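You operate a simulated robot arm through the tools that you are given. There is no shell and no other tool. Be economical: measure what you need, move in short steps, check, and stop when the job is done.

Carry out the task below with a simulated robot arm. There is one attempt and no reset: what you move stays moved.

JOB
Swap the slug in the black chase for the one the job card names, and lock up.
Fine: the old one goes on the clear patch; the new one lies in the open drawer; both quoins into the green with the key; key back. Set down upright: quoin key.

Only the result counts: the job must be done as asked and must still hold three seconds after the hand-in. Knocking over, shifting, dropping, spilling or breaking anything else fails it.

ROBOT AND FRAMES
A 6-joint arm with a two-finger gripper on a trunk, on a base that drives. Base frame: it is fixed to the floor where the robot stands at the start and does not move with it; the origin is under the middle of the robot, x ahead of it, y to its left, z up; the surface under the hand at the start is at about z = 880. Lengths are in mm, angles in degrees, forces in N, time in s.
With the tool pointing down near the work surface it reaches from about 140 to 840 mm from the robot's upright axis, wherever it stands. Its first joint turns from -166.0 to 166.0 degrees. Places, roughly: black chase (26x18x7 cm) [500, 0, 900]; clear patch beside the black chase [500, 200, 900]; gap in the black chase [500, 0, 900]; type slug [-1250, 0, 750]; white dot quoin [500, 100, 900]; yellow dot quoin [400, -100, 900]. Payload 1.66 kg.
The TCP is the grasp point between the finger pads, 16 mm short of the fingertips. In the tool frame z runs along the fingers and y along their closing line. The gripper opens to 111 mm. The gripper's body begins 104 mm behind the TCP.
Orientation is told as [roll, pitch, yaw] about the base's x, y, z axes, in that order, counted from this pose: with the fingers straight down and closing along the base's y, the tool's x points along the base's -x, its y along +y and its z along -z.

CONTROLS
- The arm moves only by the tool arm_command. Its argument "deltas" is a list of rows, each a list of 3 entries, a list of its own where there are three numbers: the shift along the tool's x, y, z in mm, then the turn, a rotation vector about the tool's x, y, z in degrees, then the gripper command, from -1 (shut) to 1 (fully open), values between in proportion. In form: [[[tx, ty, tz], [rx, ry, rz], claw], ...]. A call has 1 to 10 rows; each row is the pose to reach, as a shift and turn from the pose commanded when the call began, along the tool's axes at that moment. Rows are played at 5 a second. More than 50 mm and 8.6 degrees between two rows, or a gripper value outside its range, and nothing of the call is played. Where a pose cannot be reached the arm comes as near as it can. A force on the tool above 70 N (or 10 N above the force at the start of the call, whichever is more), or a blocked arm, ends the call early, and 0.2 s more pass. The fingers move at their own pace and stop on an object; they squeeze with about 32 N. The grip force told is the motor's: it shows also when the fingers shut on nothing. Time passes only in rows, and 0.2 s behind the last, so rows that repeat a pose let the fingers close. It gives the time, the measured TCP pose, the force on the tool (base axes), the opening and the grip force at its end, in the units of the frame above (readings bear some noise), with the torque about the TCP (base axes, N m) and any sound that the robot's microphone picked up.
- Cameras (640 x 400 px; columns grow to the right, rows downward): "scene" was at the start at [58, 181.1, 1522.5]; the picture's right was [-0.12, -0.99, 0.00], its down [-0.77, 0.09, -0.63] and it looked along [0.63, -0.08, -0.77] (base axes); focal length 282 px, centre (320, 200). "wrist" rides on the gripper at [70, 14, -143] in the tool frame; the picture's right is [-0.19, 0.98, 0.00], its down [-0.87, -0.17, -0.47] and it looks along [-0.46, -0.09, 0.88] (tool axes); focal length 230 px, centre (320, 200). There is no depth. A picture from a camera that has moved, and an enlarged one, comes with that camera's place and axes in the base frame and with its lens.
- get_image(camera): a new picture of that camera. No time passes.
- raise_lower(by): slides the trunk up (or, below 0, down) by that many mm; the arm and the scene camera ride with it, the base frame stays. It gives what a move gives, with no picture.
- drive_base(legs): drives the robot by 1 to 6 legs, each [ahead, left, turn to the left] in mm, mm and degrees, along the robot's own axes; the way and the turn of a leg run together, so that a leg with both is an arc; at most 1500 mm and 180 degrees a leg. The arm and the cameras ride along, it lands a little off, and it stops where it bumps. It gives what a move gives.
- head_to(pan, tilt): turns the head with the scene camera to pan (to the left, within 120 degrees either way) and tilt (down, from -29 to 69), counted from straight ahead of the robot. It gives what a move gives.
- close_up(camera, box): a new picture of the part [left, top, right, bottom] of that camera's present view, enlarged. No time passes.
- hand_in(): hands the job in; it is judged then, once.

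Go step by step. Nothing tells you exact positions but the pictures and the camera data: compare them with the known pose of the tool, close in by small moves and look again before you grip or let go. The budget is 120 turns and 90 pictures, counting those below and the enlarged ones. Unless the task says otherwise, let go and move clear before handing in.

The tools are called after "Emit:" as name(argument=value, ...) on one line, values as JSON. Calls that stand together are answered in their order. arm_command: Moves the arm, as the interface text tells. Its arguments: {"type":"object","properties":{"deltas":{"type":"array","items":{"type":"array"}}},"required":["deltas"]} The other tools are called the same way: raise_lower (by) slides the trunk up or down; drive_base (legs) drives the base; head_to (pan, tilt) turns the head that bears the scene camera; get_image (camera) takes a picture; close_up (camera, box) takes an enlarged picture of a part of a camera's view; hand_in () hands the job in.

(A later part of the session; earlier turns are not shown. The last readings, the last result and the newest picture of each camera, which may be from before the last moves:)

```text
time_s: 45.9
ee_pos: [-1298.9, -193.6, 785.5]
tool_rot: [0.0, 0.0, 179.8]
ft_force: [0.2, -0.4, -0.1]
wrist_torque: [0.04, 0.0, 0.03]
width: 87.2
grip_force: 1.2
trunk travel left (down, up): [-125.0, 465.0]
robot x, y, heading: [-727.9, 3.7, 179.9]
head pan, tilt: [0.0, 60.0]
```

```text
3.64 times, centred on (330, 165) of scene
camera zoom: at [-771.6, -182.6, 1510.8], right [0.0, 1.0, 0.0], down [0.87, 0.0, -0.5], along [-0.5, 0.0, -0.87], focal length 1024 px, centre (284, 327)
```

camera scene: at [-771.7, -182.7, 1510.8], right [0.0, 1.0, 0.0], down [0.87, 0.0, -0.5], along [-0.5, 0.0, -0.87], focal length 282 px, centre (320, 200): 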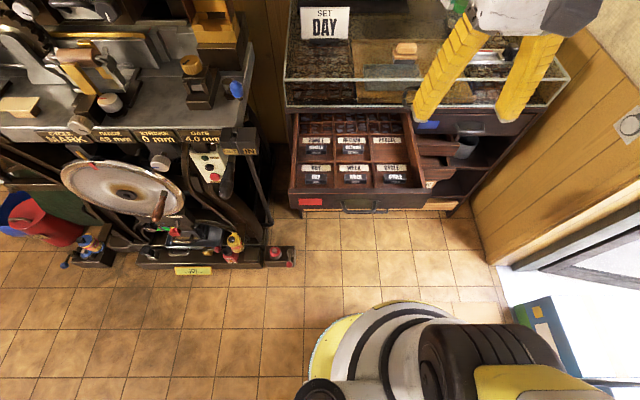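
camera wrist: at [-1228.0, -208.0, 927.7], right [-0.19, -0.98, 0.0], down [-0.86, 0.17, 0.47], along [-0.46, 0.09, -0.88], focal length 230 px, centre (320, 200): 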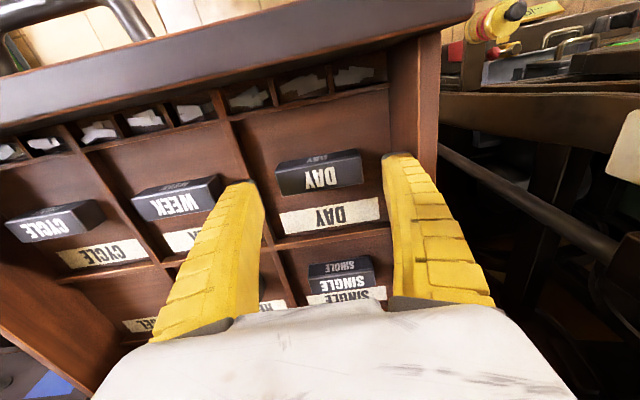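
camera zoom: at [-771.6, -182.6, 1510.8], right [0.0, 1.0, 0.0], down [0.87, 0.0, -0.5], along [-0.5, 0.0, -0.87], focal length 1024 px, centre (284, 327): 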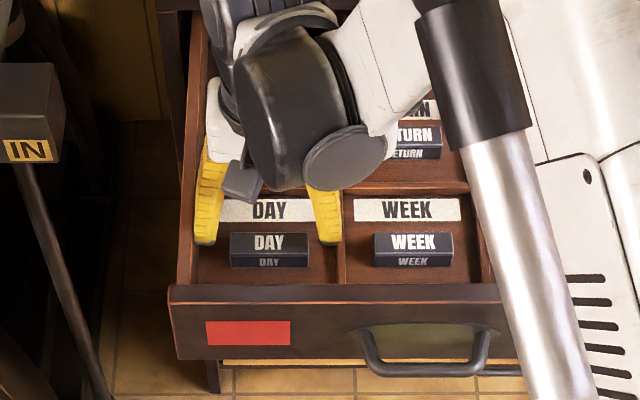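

Combining views: top z≈743, x≈-1301. I go down to TCP ≈755 and re-check.

Emit:
arm_command(deltas=[[[-2, 0, 12], [0, 0, 0], 0.55], [[-2, 0, 24], [0, 0, 0], 0.55], [[-2, 0, 32], [0, 0, 0], 0.55], [[-2, 0, 32], [0, 0, 0], 0.55]])

Emit:
get_image(camera="wrist")

Emit:
close_up(camera="scene", box=[290, 130, 370, 200])

```text
time_s: 46.9
ee_pos: [-1299.6, -195.7, 754.0]
tool_rot: [0.0, 0.0, 179.8]
ft_force: [-0.2, -0.6, -0.2]
wrist_torque: [-0.02, -0.01, 0.0]
width: 87.3
grip_force: 1.1
trunk travel left (down, up): [-125.0, 465.0]
robot x, y, heading: [-730.7, 6.5, 179.9]
head pan, tilt: [0.0, 60.0]
```

```text
50 pictures are left
camera wrist: at [-1230.3, -207.7, 895.7], right [-0.19, -0.98, 0.0], down [-0.86, 0.17, 0.47], along [-0.46, 0.09, -0.88], focal length 230 px, centre (320, 200)
```

wrist: 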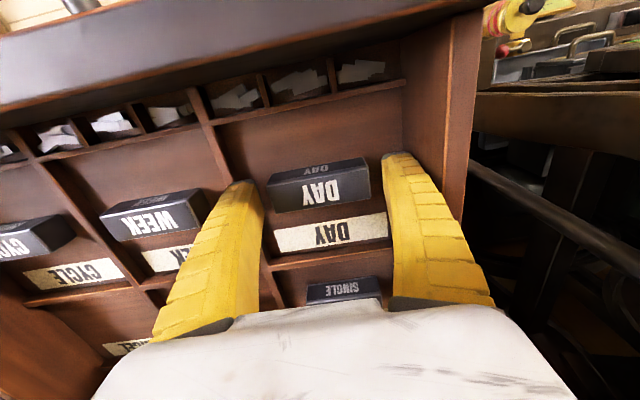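

```text
5.71 times, centred on (330, 165) of scene
camera zoom: at [-771.7, -182.7, 1510.8], right [0.0, 1.0, 0.0], down [0.87, 0.0, -0.5], along [-0.5, 0.0, -0.87], focal length 1608 px, centre (263, 400)
```

zoom: 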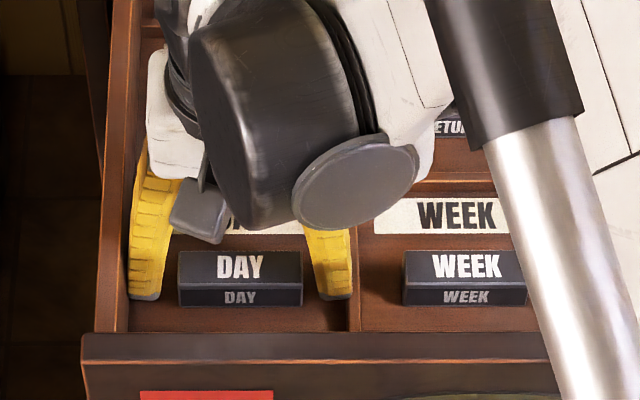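

Geometry matches the earlier grasp; 6 mm lower, then close on it.

Emit:
arm_command(deltas=[[[0, -1, 3], [0, 0, 0], 0.55], [[0, -1, 6], [0, 0, 0], 0.55], [[0, -1, 6], [0, 0, 0], 0.3], [[0, -1, 6], [0, 0, 0], 0.0], [[0, -1, 6], [0, 0, 0], 0.0]])

Emit:
arm_command(deltas=[[[0, 0, -15], [0, 0, 0], 0], [[0, 0, -45], [0, 0, 0], 0], [[0, 0, -90], [0, 0, 0], 0], [[0, 0, -120], [0, 0, 0], 0]])

Emit:
get_image(camera="wrist")

```text
time_s: 48.1
ee_pos: [-1299.4, -194.5, 746.5]
tool_rot: [0.0, 0.0, 179.8]
ft_force: [0.1, 0.5, -0.3]
wrist_torque: [-0.01, 0.0, -0.01]
width: 71.0
grip_force: 32.0
trunk travel left (down, up): [-125.0, 465.0]
robot x, y, heading: [-727.2, 4.5, 179.6]
head pan, tilt: [0.0, 60.0]
```

```text
time_s: 49.1
ee_pos: [-1298.6, -194.4, 868.7]
tool_rot: [0.0, 0.0, 179.8]
ft_force: [-0.6, -0.5, -3.6]
wrist_torque: [0.02, 0.01, 0.0]
width: 70.9
grip_force: 31.9
trunk travel left (down, up): [-125.0, 465.0]
robot x, y, heading: [-724.7, 7.9, 179.5]
head pan, tilt: [0.0, 60.0]
```

```text
48 pictures are left
camera wrist: at [-1229.2, -206.8, 1009.9], right [-0.19, -0.98, 0.0], down [-0.86, 0.17, 0.47], along [-0.46, 0.09, -0.88], focal length 230 px, centre (320, 200)
```

wrist: 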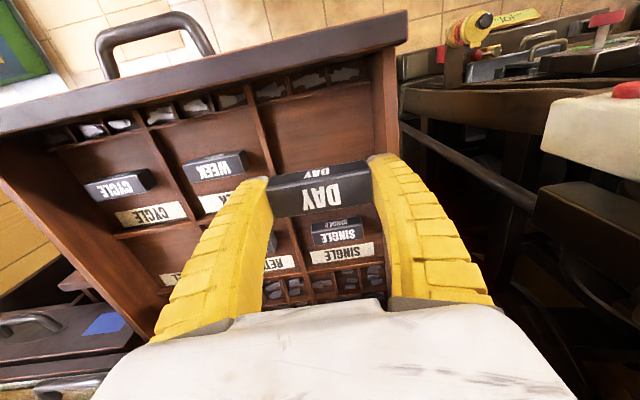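

DAY is held exactly as PARCEL was. I retrace: tuck in, back off, turn around and return.

Emit:
arm_command(deltas=[[[0, 0, -48], [0, 0, 0], 0], [[0, 0, -96], [0, 0, 0], 0], [[4, 0, -144], [0, 0, 0], 0], [[10, -2, -190], [0, 0, 0], 0], [[22, -6, -236], [0, 0, 0], 0], [[40, -20, -275], [0, 0, 0], 0], [[65, -38, -310], [0, 0, 0], 0], [[95, -60, -335], [0, 0, 0], 0], [[125, -85, -355], [0, 0, 0], 0], [[155, -110, -375], [0, 0, 0], 0]])

Emit:
arm_command(deltas=[[[25, -30, 0], [0, 0, 0], 0], [[50, -60, -2], [0, 0, 0], 0], [[80, -90, -5], [0, 0, 0], 0]])

Emit:
drive_base(legs=[[-480, 0, 0], [0, 0, 90], [0, 0, 90]])

```text
time_s: 51.3
ee_pos: [-1141.7, -83.1, 1242.6]
tool_rot: [0.0, 0.0, 179.8]
ft_force: [-0.3, -0.6, -3.6]
wrist_torque: [-0.02, 0.0, -0.01]
width: 71.2
grip_force: 32.0
trunk travel left (down, up): [-125.0, 465.0]
robot x, y, heading: [-726.1, 5.9, 179.7]
head pan, tilt: [0.0, 60.0]
```

```text
time_s: 52.1
ee_pos: [-1063.3, 5.6, 1246.2]
tool_rot: [0.0, 0.1, 179.9]
ft_force: [0.3, -0.7, -3.3]
wrist_torque: [0.01, -0.02, 0.01]
width: 71.2
grip_force: 31.6
trunk travel left (down, up): [-125.0, 465.0]
robot x, y, heading: [-726.7, 3.7, 179.7]
head pan, tilt: [0.0, 60.0]
```

```text
time_s: 62.6
ee_pos: [94.1, 1.8, 1246.7]
tool_rot: [0.0, 0.0, -0.9]
ft_force: [0.5, -0.9, -2.7]
wrist_torque: [0.01, 0.02, -0.01]
width: 71.0
grip_force: 32.5
trunk travel left (down, up): [-125.0, 465.0]
robot x, y, heading: [-242.6, 3.6, -0.8]
head pan, tilt: [0.0, 60.0]
```

Now forward to the work place again.

Emit:
drive_base(legs=[[243, 0, 0.85]])

Emit:
head_to(pan=-20, tilt=60)

Emit:
get_image(camera="scene")

```text
time_s: 64.4
ee_pos: [337.2, 6.4, 1245.9]
tool_rot: [0.0, 0.0, 0.0]
ft_force: [0.4, -0.5, -3.0]
wrist_torque: [0.01, 0.03, 0.01]
width: 71.1
grip_force: 31.5
trunk travel left (down, up): [-125.0, 465.0]
robot x, y, heading: [1.6, 3.0, -0.0]
head pan, tilt: [0.0, 60.0]
```

```text
time_s: 65.2
ee_pos: [337.2, 7.6, 1245.3]
tool_rot: [0.0, 0.0, 0.0]
ft_force: [0.0, 0.4, -2.9]
wrist_torque: [0.01, -0.02, 0.03]
width: 71.0
grip_force: 32.0
trunk travel left (down, up): [-125.0, 465.0]
robot x, y, heading: [-4.6, 2.4, -0.0]
head pan, tilt: [-20.0, 60.0]
```

```text
47 pictures are left
camera scene: at [44.3, 171.2, 1510.7], right [-0.34, -0.94, 0.0], down [-0.81, 0.29, -0.5], along [0.47, -0.17, -0.87], focal length 282 px, centre (320, 200)
```

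scene: 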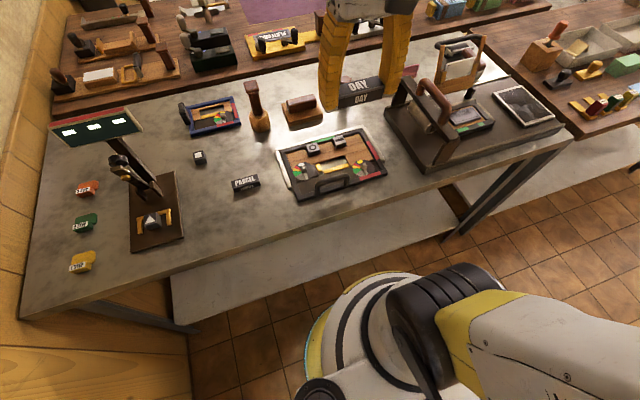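

I move above the gap at (478, -26), stopping at z≈945 for a look.

Emit:
arm_command(deltas=[[[-25, -6, 35], [0, 0, 0], 0], [[-50, -12, 70], [0, 0, 0], 0], [[-75, -18, 105], [0, 0, 0], 0], [[-100, -24, 140], [0, 0, 0], 0], [[-125, -30, 175], [0, 0, 0], 0], [[-141, -33, 215], [0, 0, 0], 0], [[-141, -33, 260], [0, 0, 0], 0], [[-141, -33, 285], [0, 0, 0], 0], [[-141, -33, 285], [0, 0, 0], 0]])

Emit:
get_image(camera="wrist")

Emit:
close_up(camera="scene", box=[260, 110, 400, 200])

```text
time_s: 67.2
ee_pos: [477.6, -25.6, 961.7]
tool_rot: [-0.1, 0.0, 0.1]
ft_force: [0.4, -0.1, -3.5]
wrist_torque: [-0.04, -0.01, 0.01]
width: 71.2
grip_force: 32.3
trunk travel left (down, up): [-125.0, 465.0]
robot x, y, heading: [2.0, 1.7, 0.2]
head pan, tilt: [-20.0, 60.0]
```

```text
46 pictures are left
camera wrist: at [407.8, -12.1, 1103.7], right [0.19, 0.98, 0.0], down [0.87, -0.17, 0.47], along [0.46, -0.09, -0.88], focal length 230 px, centre (320, 200)
```

wrist: 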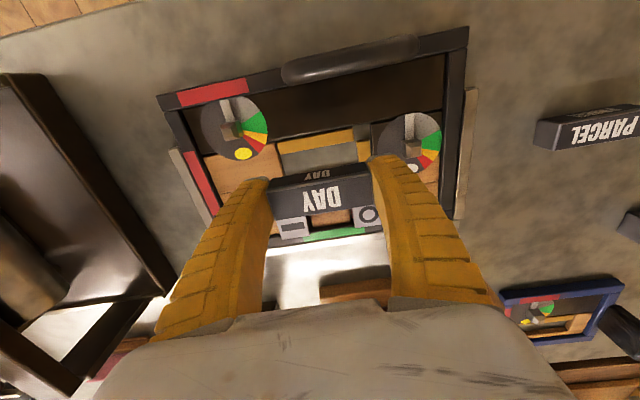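

```text
4.44 times, centred on (330, 155) of scene
camera zoom: at [44.4, 171.2, 1510.8], right [-0.34, -0.94, 0.0], down [-0.81, 0.29, -0.5], along [0.47, -0.17, -0.87], focal length 1251 px, centre (276, 400)
```

zoom: 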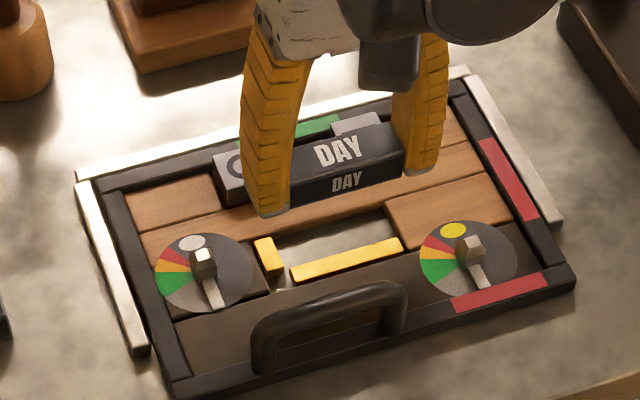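

The gap measures ~74 × 25 mm centred about (479, -25.5), slug 70 × 22. I lower gradually and check before entry.

Emit:
arm_command(deltas=[[[-1, 0, 15], [0, 0, 0], 0], [[-1, 0, 30], [0, 0, 0], 0], [[-1, 0, 40], [0, 0, 0], 0], [[-1, 0, 40], [0, 0, 0], 0]])

Emit:
close_up(camera="scene", box=[290, 130, 370, 190])

Emit:
close_up(camera="wrist", box=[220, 100, 420, 230])

```text
time_s: 68.2
ee_pos: [478.1, -26.3, 921.5]
tool_rot: [0.0, 0.0, 0.2]
ft_force: [1.3, 0.1, -3.2]
wrist_torque: [0.0, 0.03, 0.01]
width: 71.3
grip_force: 32.2
trunk travel left (down, up): [-125.0, 465.0]
robot x, y, heading: [-1.4, 6.0, 0.2]
head pan, tilt: [-20.0, 60.0]
```

```text
6.67 times, centred on (330, 160) of scene
camera zoom: at [44.4, 171.2, 1510.8], right [-0.34, -0.94, 0.0], down [-0.81, 0.29, -0.5], along [0.47, -0.17, -0.87], focal length 1876 px, centre (253, 467)
```

zoom: 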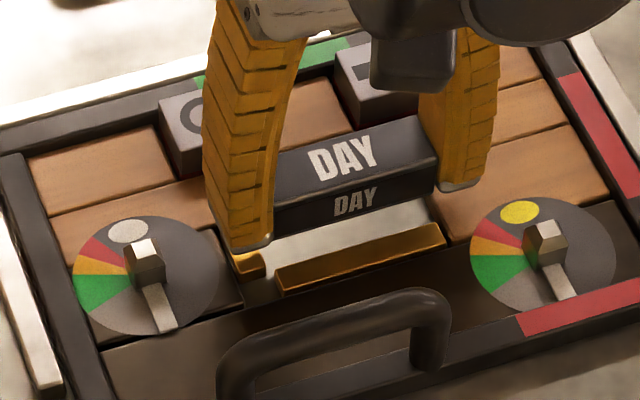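

```text
3.08 times, centred on (320, 165) of wrist
camera zoom: at [409.0, -12.5, 1063.8], right [0.19, 0.98, 0.0], down [0.87, -0.17, 0.47], along [0.46, -0.09, -0.88], focal length 708 px, centre (320, 308)
```

zoom: 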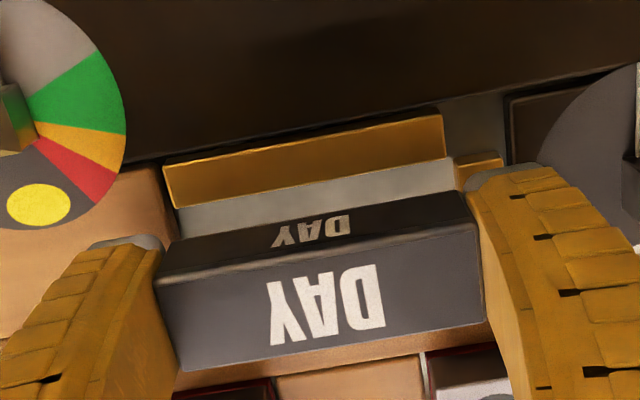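

Aligned; I descend slowly with a 0.7 mm correction in y.

Emit:
arm_command(deltas=[[[0, 0.7, 5], [0, 0, 0], 0], [[0, 0.7, 9], [0, 0, 0], 0], [[0, 0.7, 12], [0, 0, 0], 0], [[0, 0.7, 14], [0, 0, 0], 0], [[0, 0.7, 15.5], [0, 0, 0], 0]])

Emit:
close_up(camera="scene", box=[290, 130, 370, 190])

```text
time_s: 69.4
ee_pos: [478.9, -26.6, 906.5]
tool_rot: [0.0, -0.1, 0.1]
ft_force: [1.9, -0.4, 11.5]
wrist_torque: [0.52, -0.09, -0.07]
width: 71.5
grip_force: 31.7
trunk travel left (down, up): [-125.0, 465.0]
robot x, y, heading: [-0.4, 4.0, 0.2]
head pan, tilt: [-20.0, 60.0]
```

```text
6.67 times, centred on (330, 160) of scene
camera zoom: at [43.7, 171.0, 1510.9], right [-0.34, -0.94, 0.0], down [-0.81, 0.29, -0.5], along [0.47, -0.17, -0.87], focal length 1876 px, centre (253, 467)
```

zoom: 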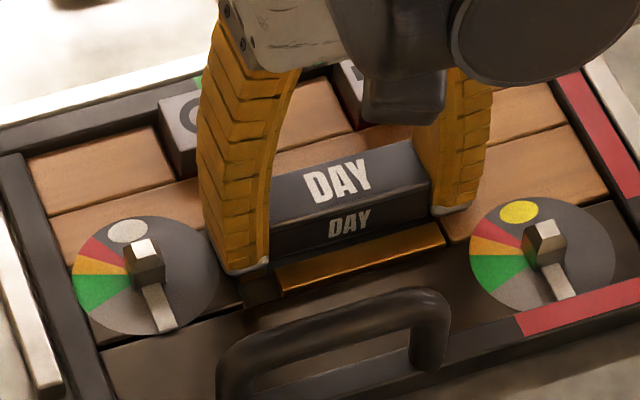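

The slug is down (contact at z≈906.5, about the expected seat). I open the fingers a little and rise to inspect.

Emit:
arm_command(deltas=[[[0, 0, -0.5], [0, 0, 0], 0.4], [[0, 0, -0.5], [0, 0, 0], 0.45], [[0, 0, -0.5], [0, 0, 0], 0.45], [[0, 0, -20], [0, 0, 0], 0.5], [[0, 0, -60], [0, 0, 0], 0.5], [[0, 0, -100], [0, 0, 0], 0.5]])

Emit:
close_up(camera="wrist", box=[200, 40, 480, 240])

Emit:
close_up(camera="scene", box=[290, 130, 370, 190])

```text
time_s: 70.8
ee_pos: [478.7, -26.1, 1004.8]
tool_rot: [0.0, 0.0, 0.1]
ft_force: [-0.5, 0.4, 0.2]
wrist_torque: [0.0, 0.0, 0.03]
width: 84.6
grip_force: 0.9
trunk travel left (down, up): [-125.0, 465.0]
robot x, y, heading: [1.7, 3.7, -0.2]
head pan, tilt: [-20.0, 60.0]
```

```text
2.00 times, centred on (340, 140) of wrist
camera zoom: at [408.8, -11.1, 1148.5], right [0.19, 0.98, 0.0], down [0.87, -0.17, 0.47], along [0.46, -0.09, -0.88], focal length 460 px, centre (280, 320)
```

zoom: 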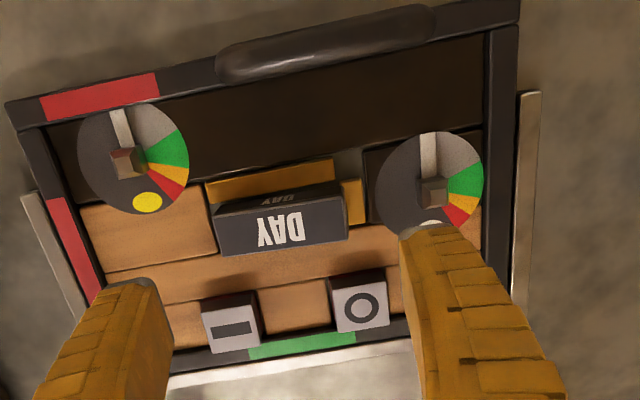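

```text
6.67 times, centred on (330, 160) of scene
camera zoom: at [43.7, 171.2, 1510.8], right [-0.34, -0.94, 0.0], down [-0.81, 0.29, -0.5], along [0.47, -0.17, -0.87], focal length 1876 px, centre (253, 467)
```

zoom: 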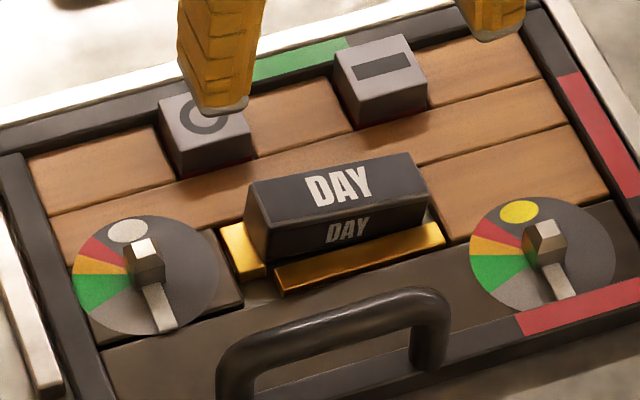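

I suspect the left (+y) end may be resting on the small yellow bar; I zoom in.

Emit:
close_up(camera="wrist", box=[270, 100, 390, 180])

Emit:
close_up(camera="scene", box=[310, 145, 350, 175])

```text
5.00 times, centred on (330, 140) of wrist
camera zoom: at [408.8, -11.1, 1148.5], right [0.19, 0.98, 0.0], down [0.87, -0.17, 0.47], along [0.46, -0.09, -0.88], focal length 1150 px, centre (270, 500)
```

zoom: 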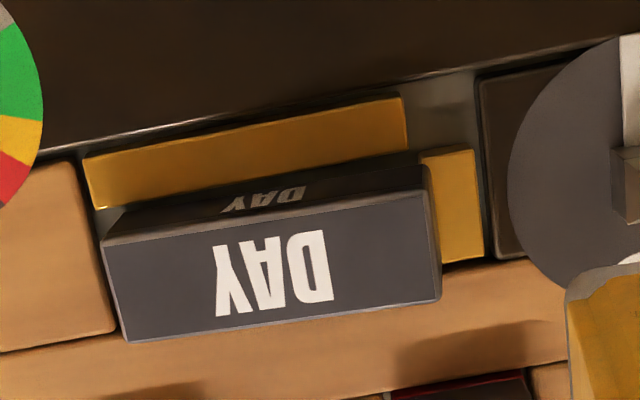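

```text
13.33 times, centred on (330, 160) of scene
camera zoom: at [43.7, 171.2, 1510.8], right [-0.34, -0.94, 0.0], down [-0.81, 0.29, -0.5], along [0.47, -0.17, -0.87], focal length 3753 px, centre (187, 733)
```

zoom: 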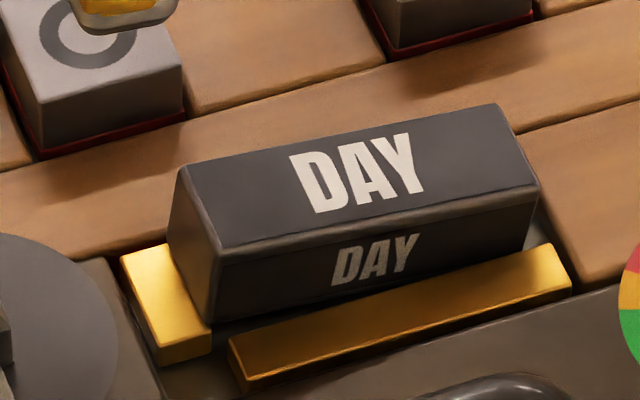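

The +y end does sit on the edge of the small bar, about 1.5 mm too far left. I regrip with the TCP shifted -1.5 mm in y, so closing nudges it off the bar.

Emit:
arm_command(deltas=[[[0, -1.5, 40], [0, 0, 0], 0.55], [[0, -1.5, 80], [0, 0, 0], 0.55], [[0, -1.5, 95], [0, 0, 0], 0.55], [[0, -1.5, 98], [0, 0, 0], 0.55], [[0, -1.5, 98], [0, 0, 0], 0.35], [[0, -1.5, 98], [0, 0, 0], 0.2], [[0, -1.5, 98], [0, 0, 0], 0.0], [[0, -1.5, 98], [0, 0, 0], 0.0]])

Emit:
close_up(camera="wrist", box=[220, 100, 420, 230])

Emit:
close_up(camera="scene", box=[300, 140, 360, 180])

```text
time_s: 72.6
ee_pos: [479.3, -25.8, 909.6]
tool_rot: [-0.1, 0.0, 0.3]
ft_force: [1.9, 0.0, 8.8]
wrist_torque: [0.31, -0.04, -0.01]
width: 69.8
grip_force: 32.5
trunk travel left (down, up): [-125.0, 465.0]
robot x, y, heading: [-0.1, 2.2, 0.2]
head pan, tilt: [-20.0, 60.0]
```

```text
3.08 times, centred on (320, 165) of wrist
camera zoom: at [409.2, -12.7, 1050.8], right [0.19, 0.98, 0.0], down [0.87, -0.17, 0.47], along [0.46, -0.09, -0.88], focal length 708 px, centre (320, 308)
```

zoom: 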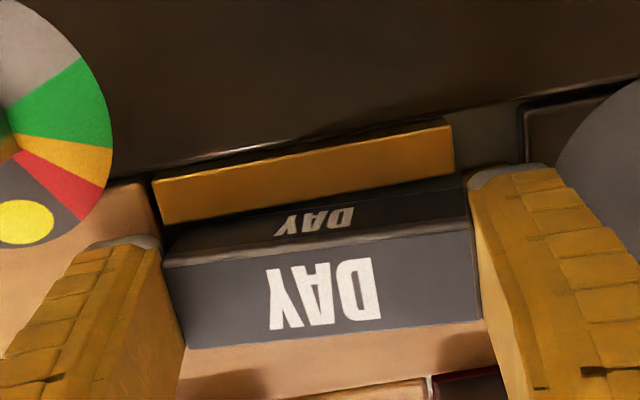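

```text
10.00 times, centred on (330, 160) of scene
camera zoom: at [43.8, 171.1, 1510.8], right [-0.34, -0.94, 0.0], down [-0.81, 0.29, -0.5], along [0.47, -0.17, -0.87], focal length 2815 px, centre (220, 600)
```

zoom: 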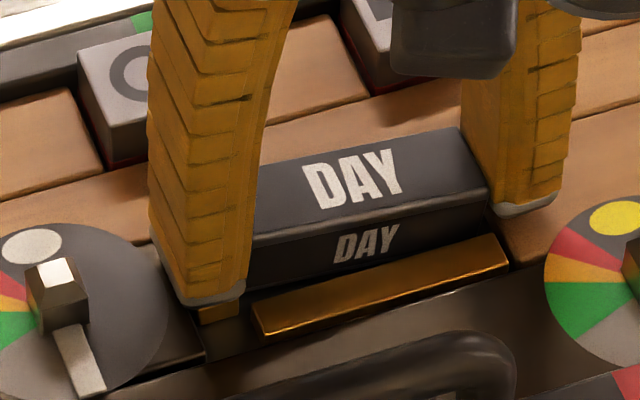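

Still resting at the +y end (torque sign says so). I lift 12 mm, shift -1.5 mm more and lower again, watching the torque.

Emit:
arm_command(deltas=[[[0, 0, -12], [0, 0, 0], 0], [[0, -1.5, -12], [0, 0, 0], 0], [[0, -1.5, -12], [0, 0, 0], 0]])

Emit:
close_up(camera="wrist", box=[220, 100, 420, 230])

Emit:
arm_command(deltas=[[[0, 0, 6], [0, 0, 0], 0], [[0, 0, 10], [0, 0, 0], 0], [[0, 0, 12], [0, 0, 0], 0], [[0, 0, 14], [0, 0, 0], 0]])

```text
time_s: 73.4
ee_pos: [477.9, -26.9, 920.3]
tool_rot: [0.1, 0.0, 0.1]
ft_force: [0.4, -0.7, -3.8]
wrist_torque: [0.03, 0.02, -0.02]
width: 68.6
grip_force: 31.6
trunk travel left (down, up): [-125.0, 465.0]
robot x, y, heading: [-0.2, 3.0, 0.1]
head pan, tilt: [-20.0, 60.0]
```

```text
3.08 times, centred on (320, 165) of wrist
camera zoom: at [409.3, -14.2, 1062.4], right [0.19, 0.98, 0.0], down [0.87, -0.17, 0.47], along [0.46, -0.09, -0.88], focal length 708 px, centre (320, 308)
```

zoom: 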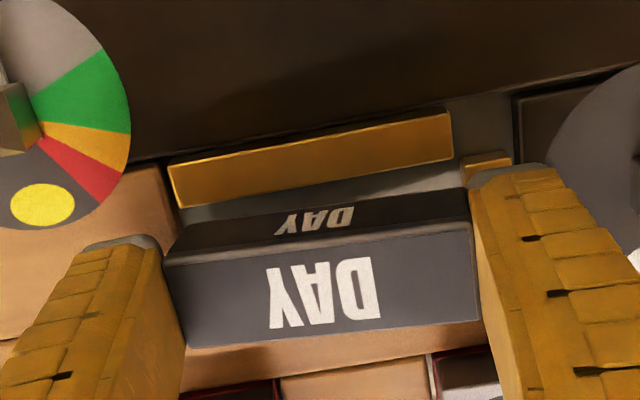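

```text
time_s: 74.4
ee_pos: [478.8, -27.7, 907.4]
tool_rot: [0.0, 0.0, 0.2]
ft_force: [2.1, 3.1, 6.6]
wrist_torque: [-0.23, 0.0, 0.05]
width: 71.1
grip_force: 31.8
trunk travel left (down, up): [-125.0, 465.0]
robot x, y, heading: [0.7, 0.5, 0.0]
head pan, tilt: [-20.0, 60.0]
```

Now the contact is at the -y side, i.e. that end touches down and the slug levels. I release and inspect.

Emit:
arm_command(deltas=[[[0, 0, 0], [0, 0, 0], 0.4], [[0, 0, 0], [0, 0, 0], 0.45], [[0, 0, 0], [0, 0, 0], 0.5], [[0, 0, -20], [0, 0, 0], 0.5], [[0, 0, -60], [0, 0, 0], 0.5], [[0, 0, -97], [0, 0, 0], 0.5]])

Emit:
close_up(camera="wrist", box=[270, 100, 390, 180])

Emit:
close_up(camera="scene", box=[310, 145, 350, 175])

```text
time_s: 75.8
ee_pos: [477.3, -27.2, 1003.7]
tool_rot: [0.0, 0.0, 0.2]
ft_force: [-0.5, -0.6, 0.2]
wrist_torque: [-0.01, -0.01, -0.01]
width: 84.4
grip_force: 0.5
trunk travel left (down, up): [-125.0, 465.0]
robot x, y, heading: [1.9, 3.4, 0.2]
head pan, tilt: [-20.0, 60.0]
```

```text
5.00 times, centred on (330, 140) of wrist
camera zoom: at [408.6, -13.7, 1145.7], right [0.19, 0.98, 0.0], down [0.87, -0.17, 0.47], along [0.46, -0.09, -0.88], focal length 1150 px, centre (270, 500)
```

zoom: 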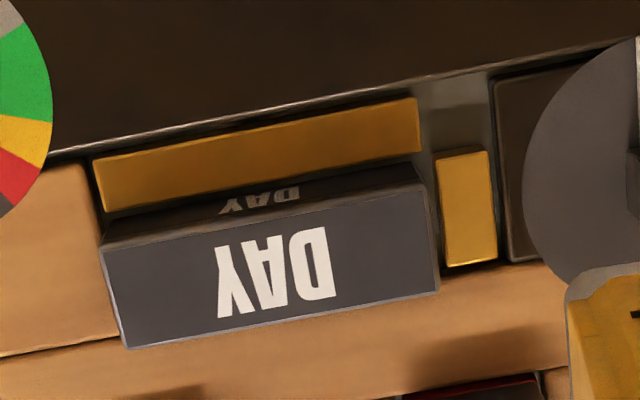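

```text
13.33 times, centred on (330, 160) of scene
camera zoom: at [43.7, 171.2, 1510.8], right [-0.34, -0.94, 0.0], down [-0.81, 0.29, -0.5], along [0.47, -0.17, -0.87], focal length 3753 px, centre (187, 733)
```

zoom: 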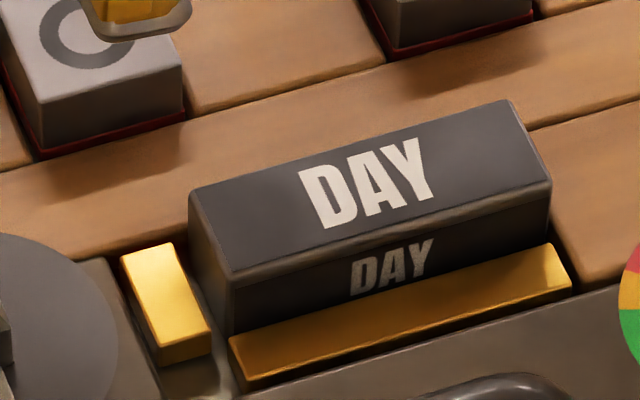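

DAY is now level in the gap with clear spaces all round, matching how PARCEL sat. Next: the quoin key; I move above it at about (700, -158).

Emit:
arm_command(deltas=[[[0, 0, -45], [0, 0, 0], 0.5], [[-10, -6, -90], [0, 0, 0], 0.5], [[-45, -30, -110], [0, 0, 0], 0.6], [[-80, -52, -110], [0, 0, 0], 0.7], [[-115, -74, -110], [0, 0, 0], 0.8], [[-150, -96, -110], [0, 0, 0], 0.8], [[-180, -115, -110], [0, 0, 0], 0.8], [[-205, -128, -110], [0, 0, 0], 0.8], [[-205, -128, -110], [0, 0, 0], 0.8]])

Emit:
get_image(camera="wrist")

Emit:
close_up(camera="scene", box=[290, 50, 410, 130])

```text
time_s: 77.8
ee_pos: [686.1, -157.4, 1113.0]
tool_rot: [0.0, 0.0, 0.2]
ft_force: [0.5, 0.2, 0.1]
wrist_torque: [-0.03, -0.01, 0.03]
width: 100.4
grip_force: 0.1
trunk travel left (down, up): [-125.0, 465.0]
robot x, y, heading: [-0.8, 3.0, -0.1]
head pan, tilt: [-20.0, 60.0]
```

```text
32 pictures are left
camera wrist: at [615.5, -143.3, 1254.7], right [0.19, 0.98, 0.0], down [0.87, -0.17, 0.47], along [0.46, -0.09, -0.88], focal length 230 px, centre (320, 200)
```

wrist: 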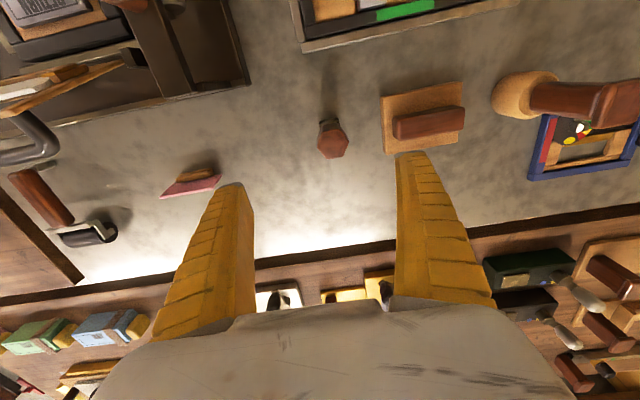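

```text
5.00 times, centred on (350, 90) of scene
camera zoom: at [44.1, 171.2, 1510.8], right [-0.34, -0.94, 0.0], down [-0.81, 0.29, -0.5], along [0.47, -0.17, -0.87], focal length 1407 px, centre (170, 750)
```

zoom: 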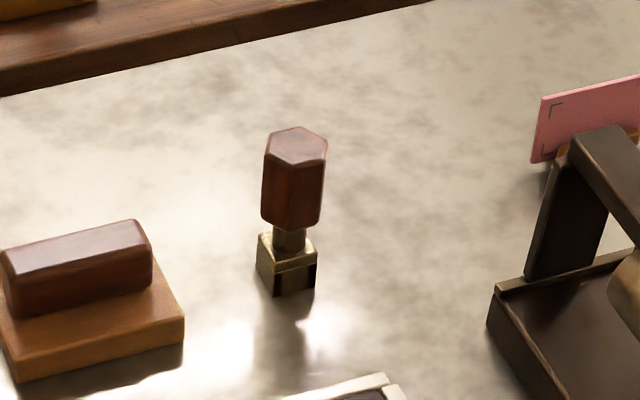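

The key stands at about (680, -138), top z≈980, with hexagonal handle and a square brass socket. I zoom in on its orientation.

Emit:
close_up(camera="wrist", box=[290, 100, 380, 170])

Emit:
close_up(camera="scene", box=[328, 70, 364, 112])

```text
5.71 times, centred on (335, 135) of wrist
camera zoom: at [615.5, -143.3, 1254.7], right [0.19, 0.98, 0.0], down [0.87, -0.17, 0.47], along [0.46, -0.09, -0.88], focal length 1315 px, centre (234, 571)
```

zoom: 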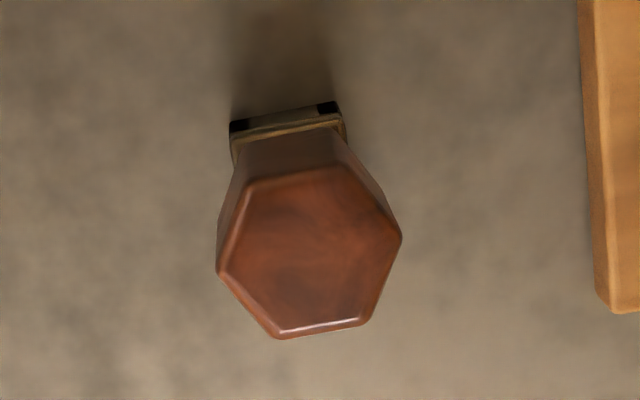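

```text
9.52 times, centred on (346, 91) of scene
camera zoom: at [44.1, 171.2, 1510.8], right [-0.34, -0.94, 0.0], down [-0.81, 0.29, -0.5], along [0.47, -0.17, -0.87], focal length 2681 px, centre (72, 1238)
```

zoom: 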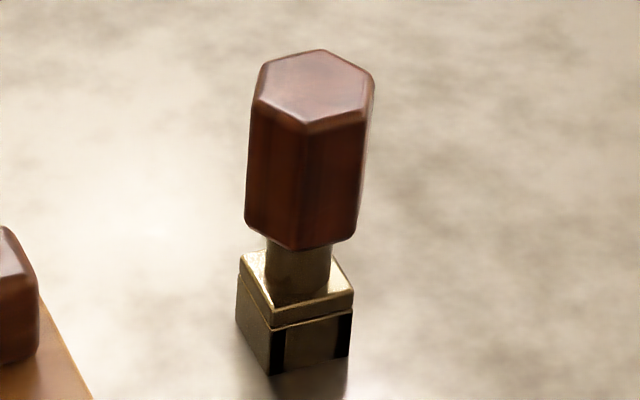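

Handle flats face ±x and ±30° from y, the socket is aligned with the base axes, and green needs ≈90° clockwise. I turn the hand +30° in yaw over the key so the pads meet flats (then I can turn to -60°).

Emit:
arm_command(deltas=[[[2, 6, 0], [0, 0, -8], 0.8], [[4, 12, 0], [0, 0, -16], 0.8], [[5, 19, 0], [0, 0, -24], 0.8], [[5, 19, 20], [0, 0, -30], 0.8], [[5, 19, 50], [0, 0, -30], 0.8], [[5, 19, 60], [0, 0, -30], 0.6], [[5, 19, 60], [0, 0, -30], 0.6]])

Emit:
get_image(camera="wrist")

```text
time_s: 79.4
ee_pos: [678.6, -134.9, 1053.7]
tool_rot: [-0.1, 0.0, 30.0]
ft_force: [-1.1, 0.3, -0.7]
wrist_torque: [0.02, -0.01, 0.0]
width: 90.0
grip_force: 1.1
trunk travel left (down, up): [-125.0, 465.0]
robot x, y, heading: [1.5, 1.9, 0.0]
head pan, tilt: [-20.0, 60.0]
```

```text
28 pictures are left
camera wrist: at [612.0, -159.5, 1194.6], right [-0.33, 0.94, 0.0], down [0.83, 0.29, 0.47], along [0.45, 0.15, -0.88], focal length 230 px, centre (320, 200)
```

wrist: 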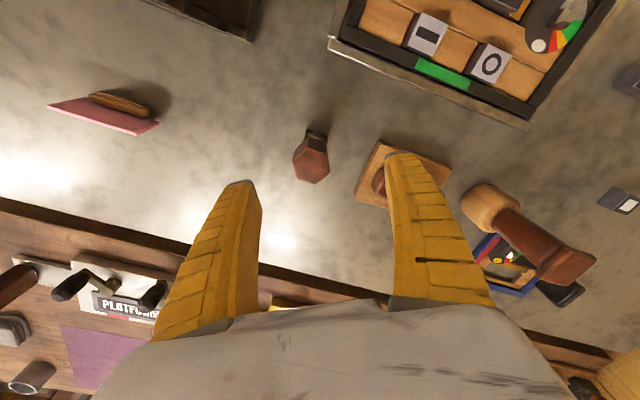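

I correct by a few mm, narrow to ~72 mm and descend toward the handle for another look.

Emit:
arm_command(deltas=[[[-1.7, -5, 20], [0, 0, 0], 0.3], [[-1.7, -5, 50], [0, 0, 0], 0.3], [[-1.7, -5, 50], [0, 0, 0], 0.3]])

Emit:
get_image(camera="wrist")

Emit:
close_up(camera="scene", box=[310, 50, 390, 120])

```text
time_s: 80.2
ee_pos: [682.5, -141.5, 1003.3]
tool_rot: [0.0, 0.1, 30.1]
ft_force: [0.1, 0.4, -0.5]
wrist_torque: [0.01, -0.01, 0.02]
width: 74.0
grip_force: 1.1
trunk travel left (down, up): [-125.0, 465.0]
robot x, y, heading: [-0.5, 1.0, 0.3]
head pan, tilt: [-20.0, 60.0]
```

```text
27 pictures are left
camera wrist: at [615.4, -163.4, 1145.0], right [-0.33, 0.94, 0.0], down [0.83, 0.29, 0.47], along [0.45, 0.15, -0.88], focal length 230 px, centre (320, 200)
```

wrist: 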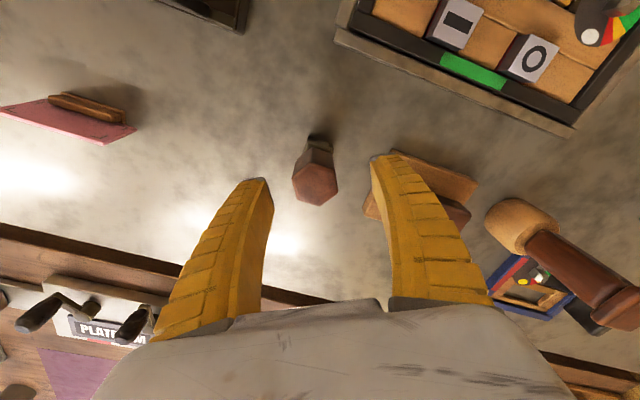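

```text
5.71 times, centred on (350, 85) of scene
camera zoom: at [44.1, 171.2, 1510.8], right [-0.34, -0.94, 0.0], down [-0.81, 0.29, -0.5], along [0.47, -0.17, -0.87], focal length 1608 px, centre (149, 857)
```

zoom: 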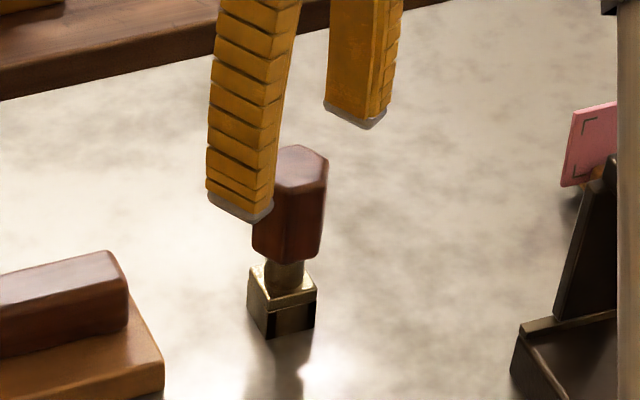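

Key centre ≈(686, -141.5); I fine-correct and lower to grip the handle at z≈952.

Emit:
arm_command(deltas=[[[-2, -2, 15], [0, 0, 0], 0.3], [[-2, -2, 35], [0, 0, 0], 0.3], [[-2, -2, 51], [0, 0, 0], 0.3], [[-2, -2, 51], [0, 0, 0], 0.3]])

Emit:
get_image(camera="wrist")

Emit:
close_up(camera="scene", box=[310, 50, 390, 120])

```text
time_s: 81.2
ee_pos: [685.1, -141.1, 953.2]
tool_rot: [0.0, 0.0, 30.2]
ft_force: [0.3, 0.1, 0.5]
wrist_torque: [0.02, -0.02, 0.01]
width: 73.8
grip_force: 1.4
trunk travel left (down, up): [-125.0, 465.0]
robot x, y, heading: [-1.1, 4.7, 0.2]
head pan, tilt: [-20.0, 60.0]
```

```text
25 pictures are left
camera wrist: at [618.5, -164.0, 1094.2], right [-0.33, 0.94, 0.0], down [0.83, 0.29, 0.47], along [0.45, 0.15, -0.88], focal length 230 px, centre (320, 200)
```

wrist: 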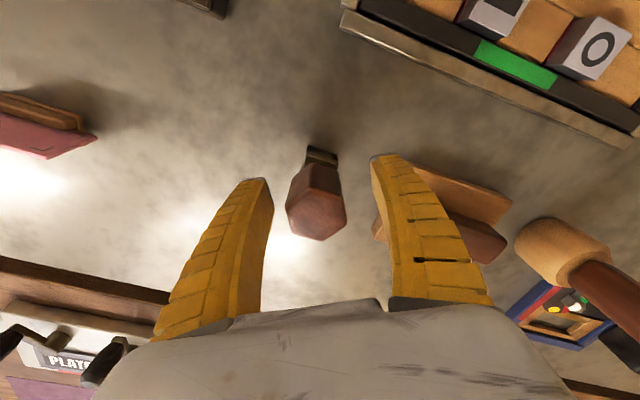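

```text
5.71 times, centred on (350, 85) of scene
camera zoom: at [44.2, 171.2, 1510.8], right [-0.34, -0.94, 0.0], down [-0.81, 0.29, -0.5], along [0.47, -0.17, -0.87], focal length 1608 px, centre (149, 857)
```

zoom: 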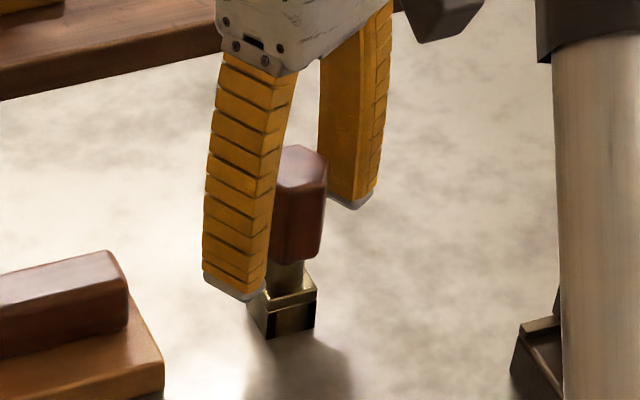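

Well centred. I close on the handle.

Emit:
arm_command(deltas=[[[0, 0, 0], [0, 0, 0], 0.0], [[0, 0, 0], [0, 0, 0], -0.3], [[0, 0, 0], [0, 0, 0], -0.6], [[0, 0, 0], [0, 0, 0], -0.6], [[0, 0, -1], [0, 0, 0], -0.6]])

Emit:
arm_command(deltas=[[[0, 0, -10], [0, 0, 0], -0.6], [[0, 0, -45], [0, 0, 0], -0.6], [[0, 0, -90], [0, 0, 0], -0.6], [[0, 0, -115], [0, 0, 0], -0.6]])

Emit:
get_image(camera="scene")

```text
time_s: 82.4
ee_pos: [684.7, -141.0, 953.5]
tool_rot: [0.0, 0.0, 30.1]
ft_force: [1.4, -0.5, 4.1]
wrist_torque: [0.03, -0.02, -0.01]
width: 31.4
grip_force: 31.9
trunk travel left (down, up): [-125.0, 465.0]
robot x, y, heading: [3.7, 5.5, 0.1]
head pan, tilt: [-20.0, 60.0]
```

```text
time_s: 83.4
ee_pos: [686.2, -140.5, 1068.1]
tool_rot: [0.0, -0.1, 30.1]
ft_force: [0.4, 0.2, -1.3]
wrist_torque: [-0.03, -0.01, 0.0]
width: 30.4
grip_force: 32.2
trunk travel left (down, up): [-125.0, 465.0]
robot x, y, heading: [0.1, 0.6, -0.2]
head pan, tilt: [-20.0, 60.0]
```

```text
23 pictures are left
camera scene: at [44.1, 171.2, 1510.7], right [-0.34, -0.94, 0.0], down [-0.81, 0.29, -0.5], along [0.47, -0.17, -0.87], focal length 282 px, centre (320, 200)
```

scene: 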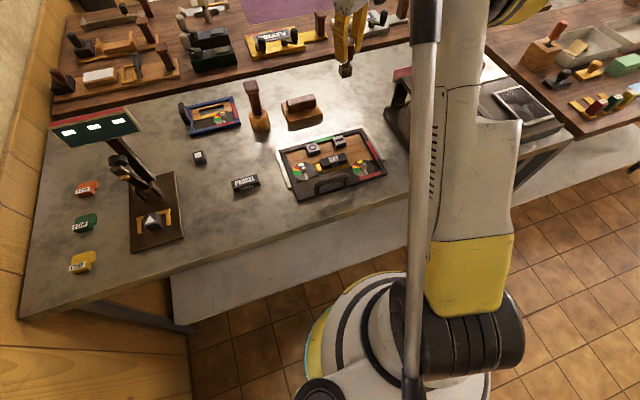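

The key is in hand (home: TCP (686, -141, 953.5)). I carry it above the white-dot quoin at about (477, 58).

Emit:
arm_command(deltas=[[[12, 40, 0], [0, 0, 0], -0.6], [[24, 80, 0], [0, 0, 0], -0.6], [[36, 120, 0], [0, 0, 0], -0.6], [[48, 160, 0], [0, 0, 0], -0.6], [[60, 200, 5], [0, 0, 0], -0.6], [[71, 240, 25], [0, 0, 0], -0.6], [[81.5, 276.8, 40], [0, 0, 0], -0.6], [[81.5, 276.8, 58], [0, 0, 0], -0.6], [[81.5, 276.8, 58], [0, 0, 0], -0.6]])

Emit:
close_up(camera="wrist", box=[210, 60, 430, 220])

Emit:
close_up(camera="scene", box=[270, 110, 370, 190])

```text
time_s: 85.4
ee_pos: [475.8, 57.1, 1009.8]
tool_rot: [0.0, -0.1, 30.1]
ft_force: [-0.5, -1.1, -2.1]
wrist_torque: [0.0, 0.01, -0.01]
width: 29.7
grip_force: 31.9
trunk travel left (down, up): [-125.0, 465.0]
robot x, y, heading: [0.5, 0.2, 0.1]
head pan, tilt: [-20.0, 60.0]
```

```text
2.50 times, centred on (320, 140) of wrist
camera zoom: at [408.8, 34.5, 1152.1], right [-0.33, 0.94, 0.0], down [0.83, 0.29, 0.47], along [0.45, 0.15, -0.88], focal length 575 px, centre (320, 350)
```

zoom: 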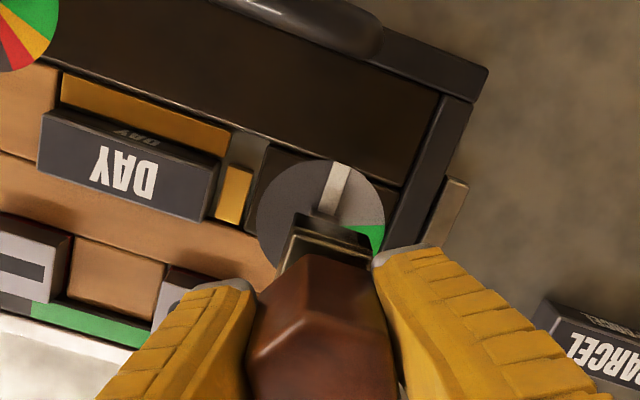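

```text
5.00 times, centred on (320, 150) of scene
camera zoom: at [44.4, 171.1, 1510.8], right [-0.34, -0.94, 0.0], down [-0.81, 0.29, -0.5], along [0.47, -0.17, -0.87], focal length 1407 px, centre (320, 450)
```

zoom: 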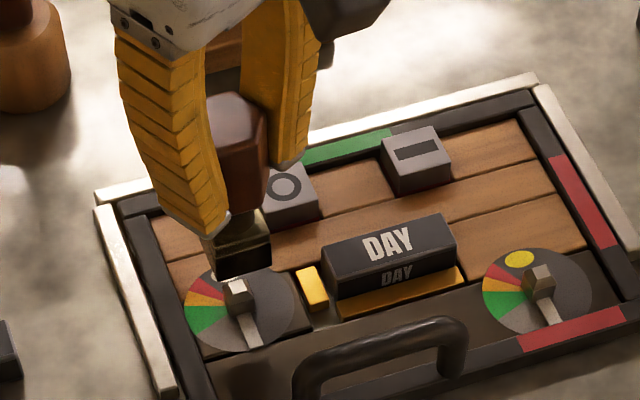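

Post estimate ≈(476.5, 59.5), top z≈907. I shift 2 mm and lower to just above it.

Emit:
arm_command(deltas=[[[-1.1, 1.9, 10], [0, 0, 0], -0.6], [[-1.1, 1.9, 19], [0, 0, 0], -0.6], [[-1.1, 1.9, 19], [0, 0, 0], -0.6]])

Emit:
close_up(camera="scene", box=[285, 135, 345, 185])

Emit:
close_up(camera="wrist", box=[270, 90, 390, 190])

```text
time_s: 86.2
ee_pos: [475.7, 60.5, 992.5]
tool_rot: [0.0, 0.0, 30.0]
ft_force: [-0.3, -0.5, -0.4]
wrist_torque: [-0.01, 0.03, -0.01]
width: 29.6
grip_force: 32.1
trunk travel left (down, up): [-125.0, 465.0]
robot x, y, heading: [1.2, 1.9, 0.1]
head pan, tilt: [-20.0, 60.0]
```

```text
8.00 times, centred on (315, 160) of scene
camera zoom: at [44.3, 171.2, 1510.8], right [-0.34, -0.94, 0.0], down [-0.81, 0.29, -0.5], along [0.47, -0.17, -0.87], focal length 2252 px, centre (360, 520)
```

zoom: 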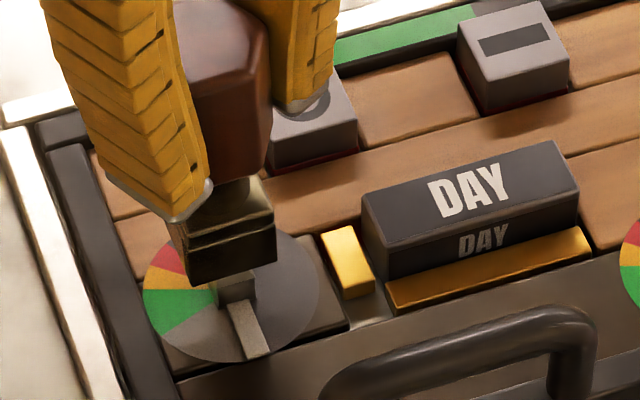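

```text
4.00 times, centred on (330, 140) of wrist
camera zoom: at [409.1, 37.0, 1133.6], right [-0.33, 0.94, 0.0], down [0.83, 0.29, 0.47], along [0.45, 0.15, -0.88], focal length 920 px, centre (280, 440)
```

zoom: 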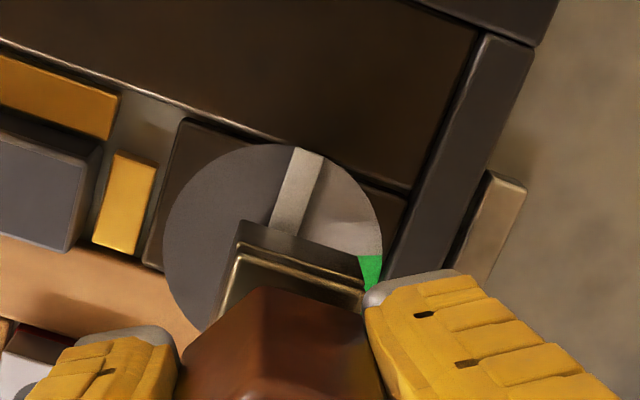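

Key is about 1 mm too far left; I correct and descend gently to feel for the post.

Emit:
arm_command(deltas=[[[0.2, -1.3, 5], [0, 0, 0], -0.6], [[0.2, -1.3, 10], [0, 0, 0], -0.6], [[0.2, -1.3, 13], [0, 0, 0], -0.6], [[0.2, -1.3, 15], [0, 0, 0], -0.6]])

```text
time_s: 87.2
ee_pos: [476.3, 57.3, 975.9]
tool_rot: [0.0, 0.0, 30.1]
ft_force: [-1.0, 0.5, -1.8]
wrist_torque: [-0.03, -0.02, 0.01]
width: 29.6
grip_force: 31.8
trunk travel left (down, up): [-125.0, 465.0]
robot x, y, heading: [3.6, 3.8, 0.4]
head pan, tilt: [-20.0, 60.0]
```

No contact yet at key bottom ≈903; I continue in small steps.

Emit:
arm_command(deltas=[[[0, 0, 2], [0, 0, 0], -0.6], [[0, 0, 4], [0, 0, 0], -0.6], [[0, 0, 5], [0, 0, 0], -0.6]])

Emit:
close_up(camera="scene", box=[285, 135, 345, 185])

```text
time_s: 88.0
ee_pos: [477.4, 58.8, 970.8]
tool_rot: [0.1, 0.0, 30.0]
ft_force: [-0.7, 0.0, -1.2]
wrist_torque: [0.01, 0.0, 0.02]
width: 29.6
grip_force: 31.8
trunk travel left (down, up): [-125.0, 465.0]
robot x, y, heading: [0.9, 3.5, 0.0]
head pan, tilt: [-20.0, 60.0]
```

```text
8.00 times, centred on (315, 160) of scene
camera zoom: at [44.3, 171.2, 1510.7], right [-0.34, -0.94, 0.0], down [-0.81, 0.29, -0.5], along [0.47, -0.17, -0.87], focal length 2252 px, centre (360, 520)
```

zoom: 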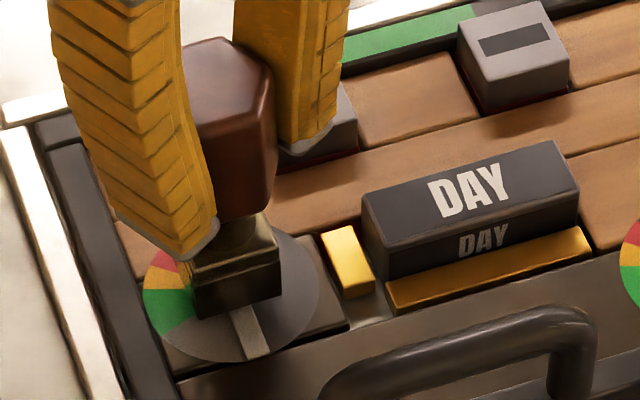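

The socket has slid over the post without contact. I lower a bit more till it meets the dial or stops.

Emit:
arm_command(deltas=[[[0, 0, 1.5], [0, 0, 0], -0.6], [[0, 0, 3], [0, 0, 0], -0.6], [[0, 0, 4], [0, 0, 0], -0.6]])

```text
time_s: 88.8
ee_pos: [477.8, 58.8, 967.1]
tool_rot: [0.1, 0.0, 30.1]
ft_force: [-0.1, 0.0, -1.6]
wrist_torque: [0.02, -0.01, -0.02]
width: 30.0
grip_force: 31.8
trunk travel left (down, up): [-125.0, 465.0]
robot x, y, heading: [2.0, 2.8, -0.0]
head pan, tilt: [-20.0, 60.0]
```

Engaged about 13 mm. I start turning clockwise and watch the torque.

Emit:
arm_command(deltas=[[[0, 0, 0], [0, 0, 7], -0.6], [[0, 0, 0], [0, 0, 14], -0.6], [[0, 0, 0], [0, 0, 20], -0.6]])

Emit:
close_up(camera="scene", box=[285, 135, 345, 185])

```text
time_s: 89.6
ee_pos: [476.7, 58.5, 966.5]
tool_rot: [0.1, 0.0, 10.0]
ft_force: [-2.9, 0.8, -1.7]
wrist_torque: [0.03, 0.22, 0.0]
width: 29.7
grip_force: 32.5
trunk travel left (down, up): [-125.0, 465.0]
robot x, y, heading: [2.6, 2.3, 0.1]
head pan, tilt: [-20.0, 60.0]
```

```text
8.00 times, centred on (315, 160) of scene
camera zoom: at [43.9, 171.3, 1510.7], right [-0.34, -0.94, 0.0], down [-0.81, 0.29, -0.5], along [0.47, -0.17, -0.87], focal length 2252 px, centre (360, 520)
```

zoom: 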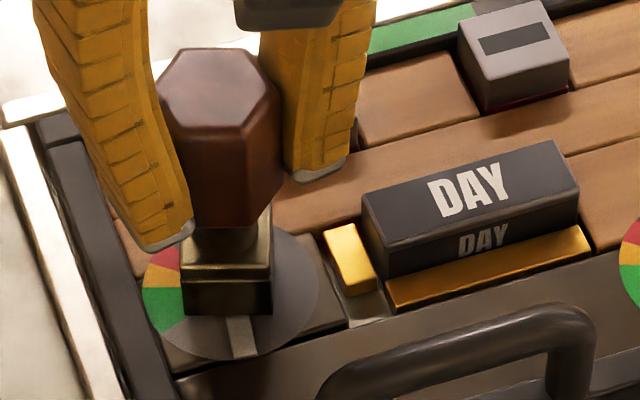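

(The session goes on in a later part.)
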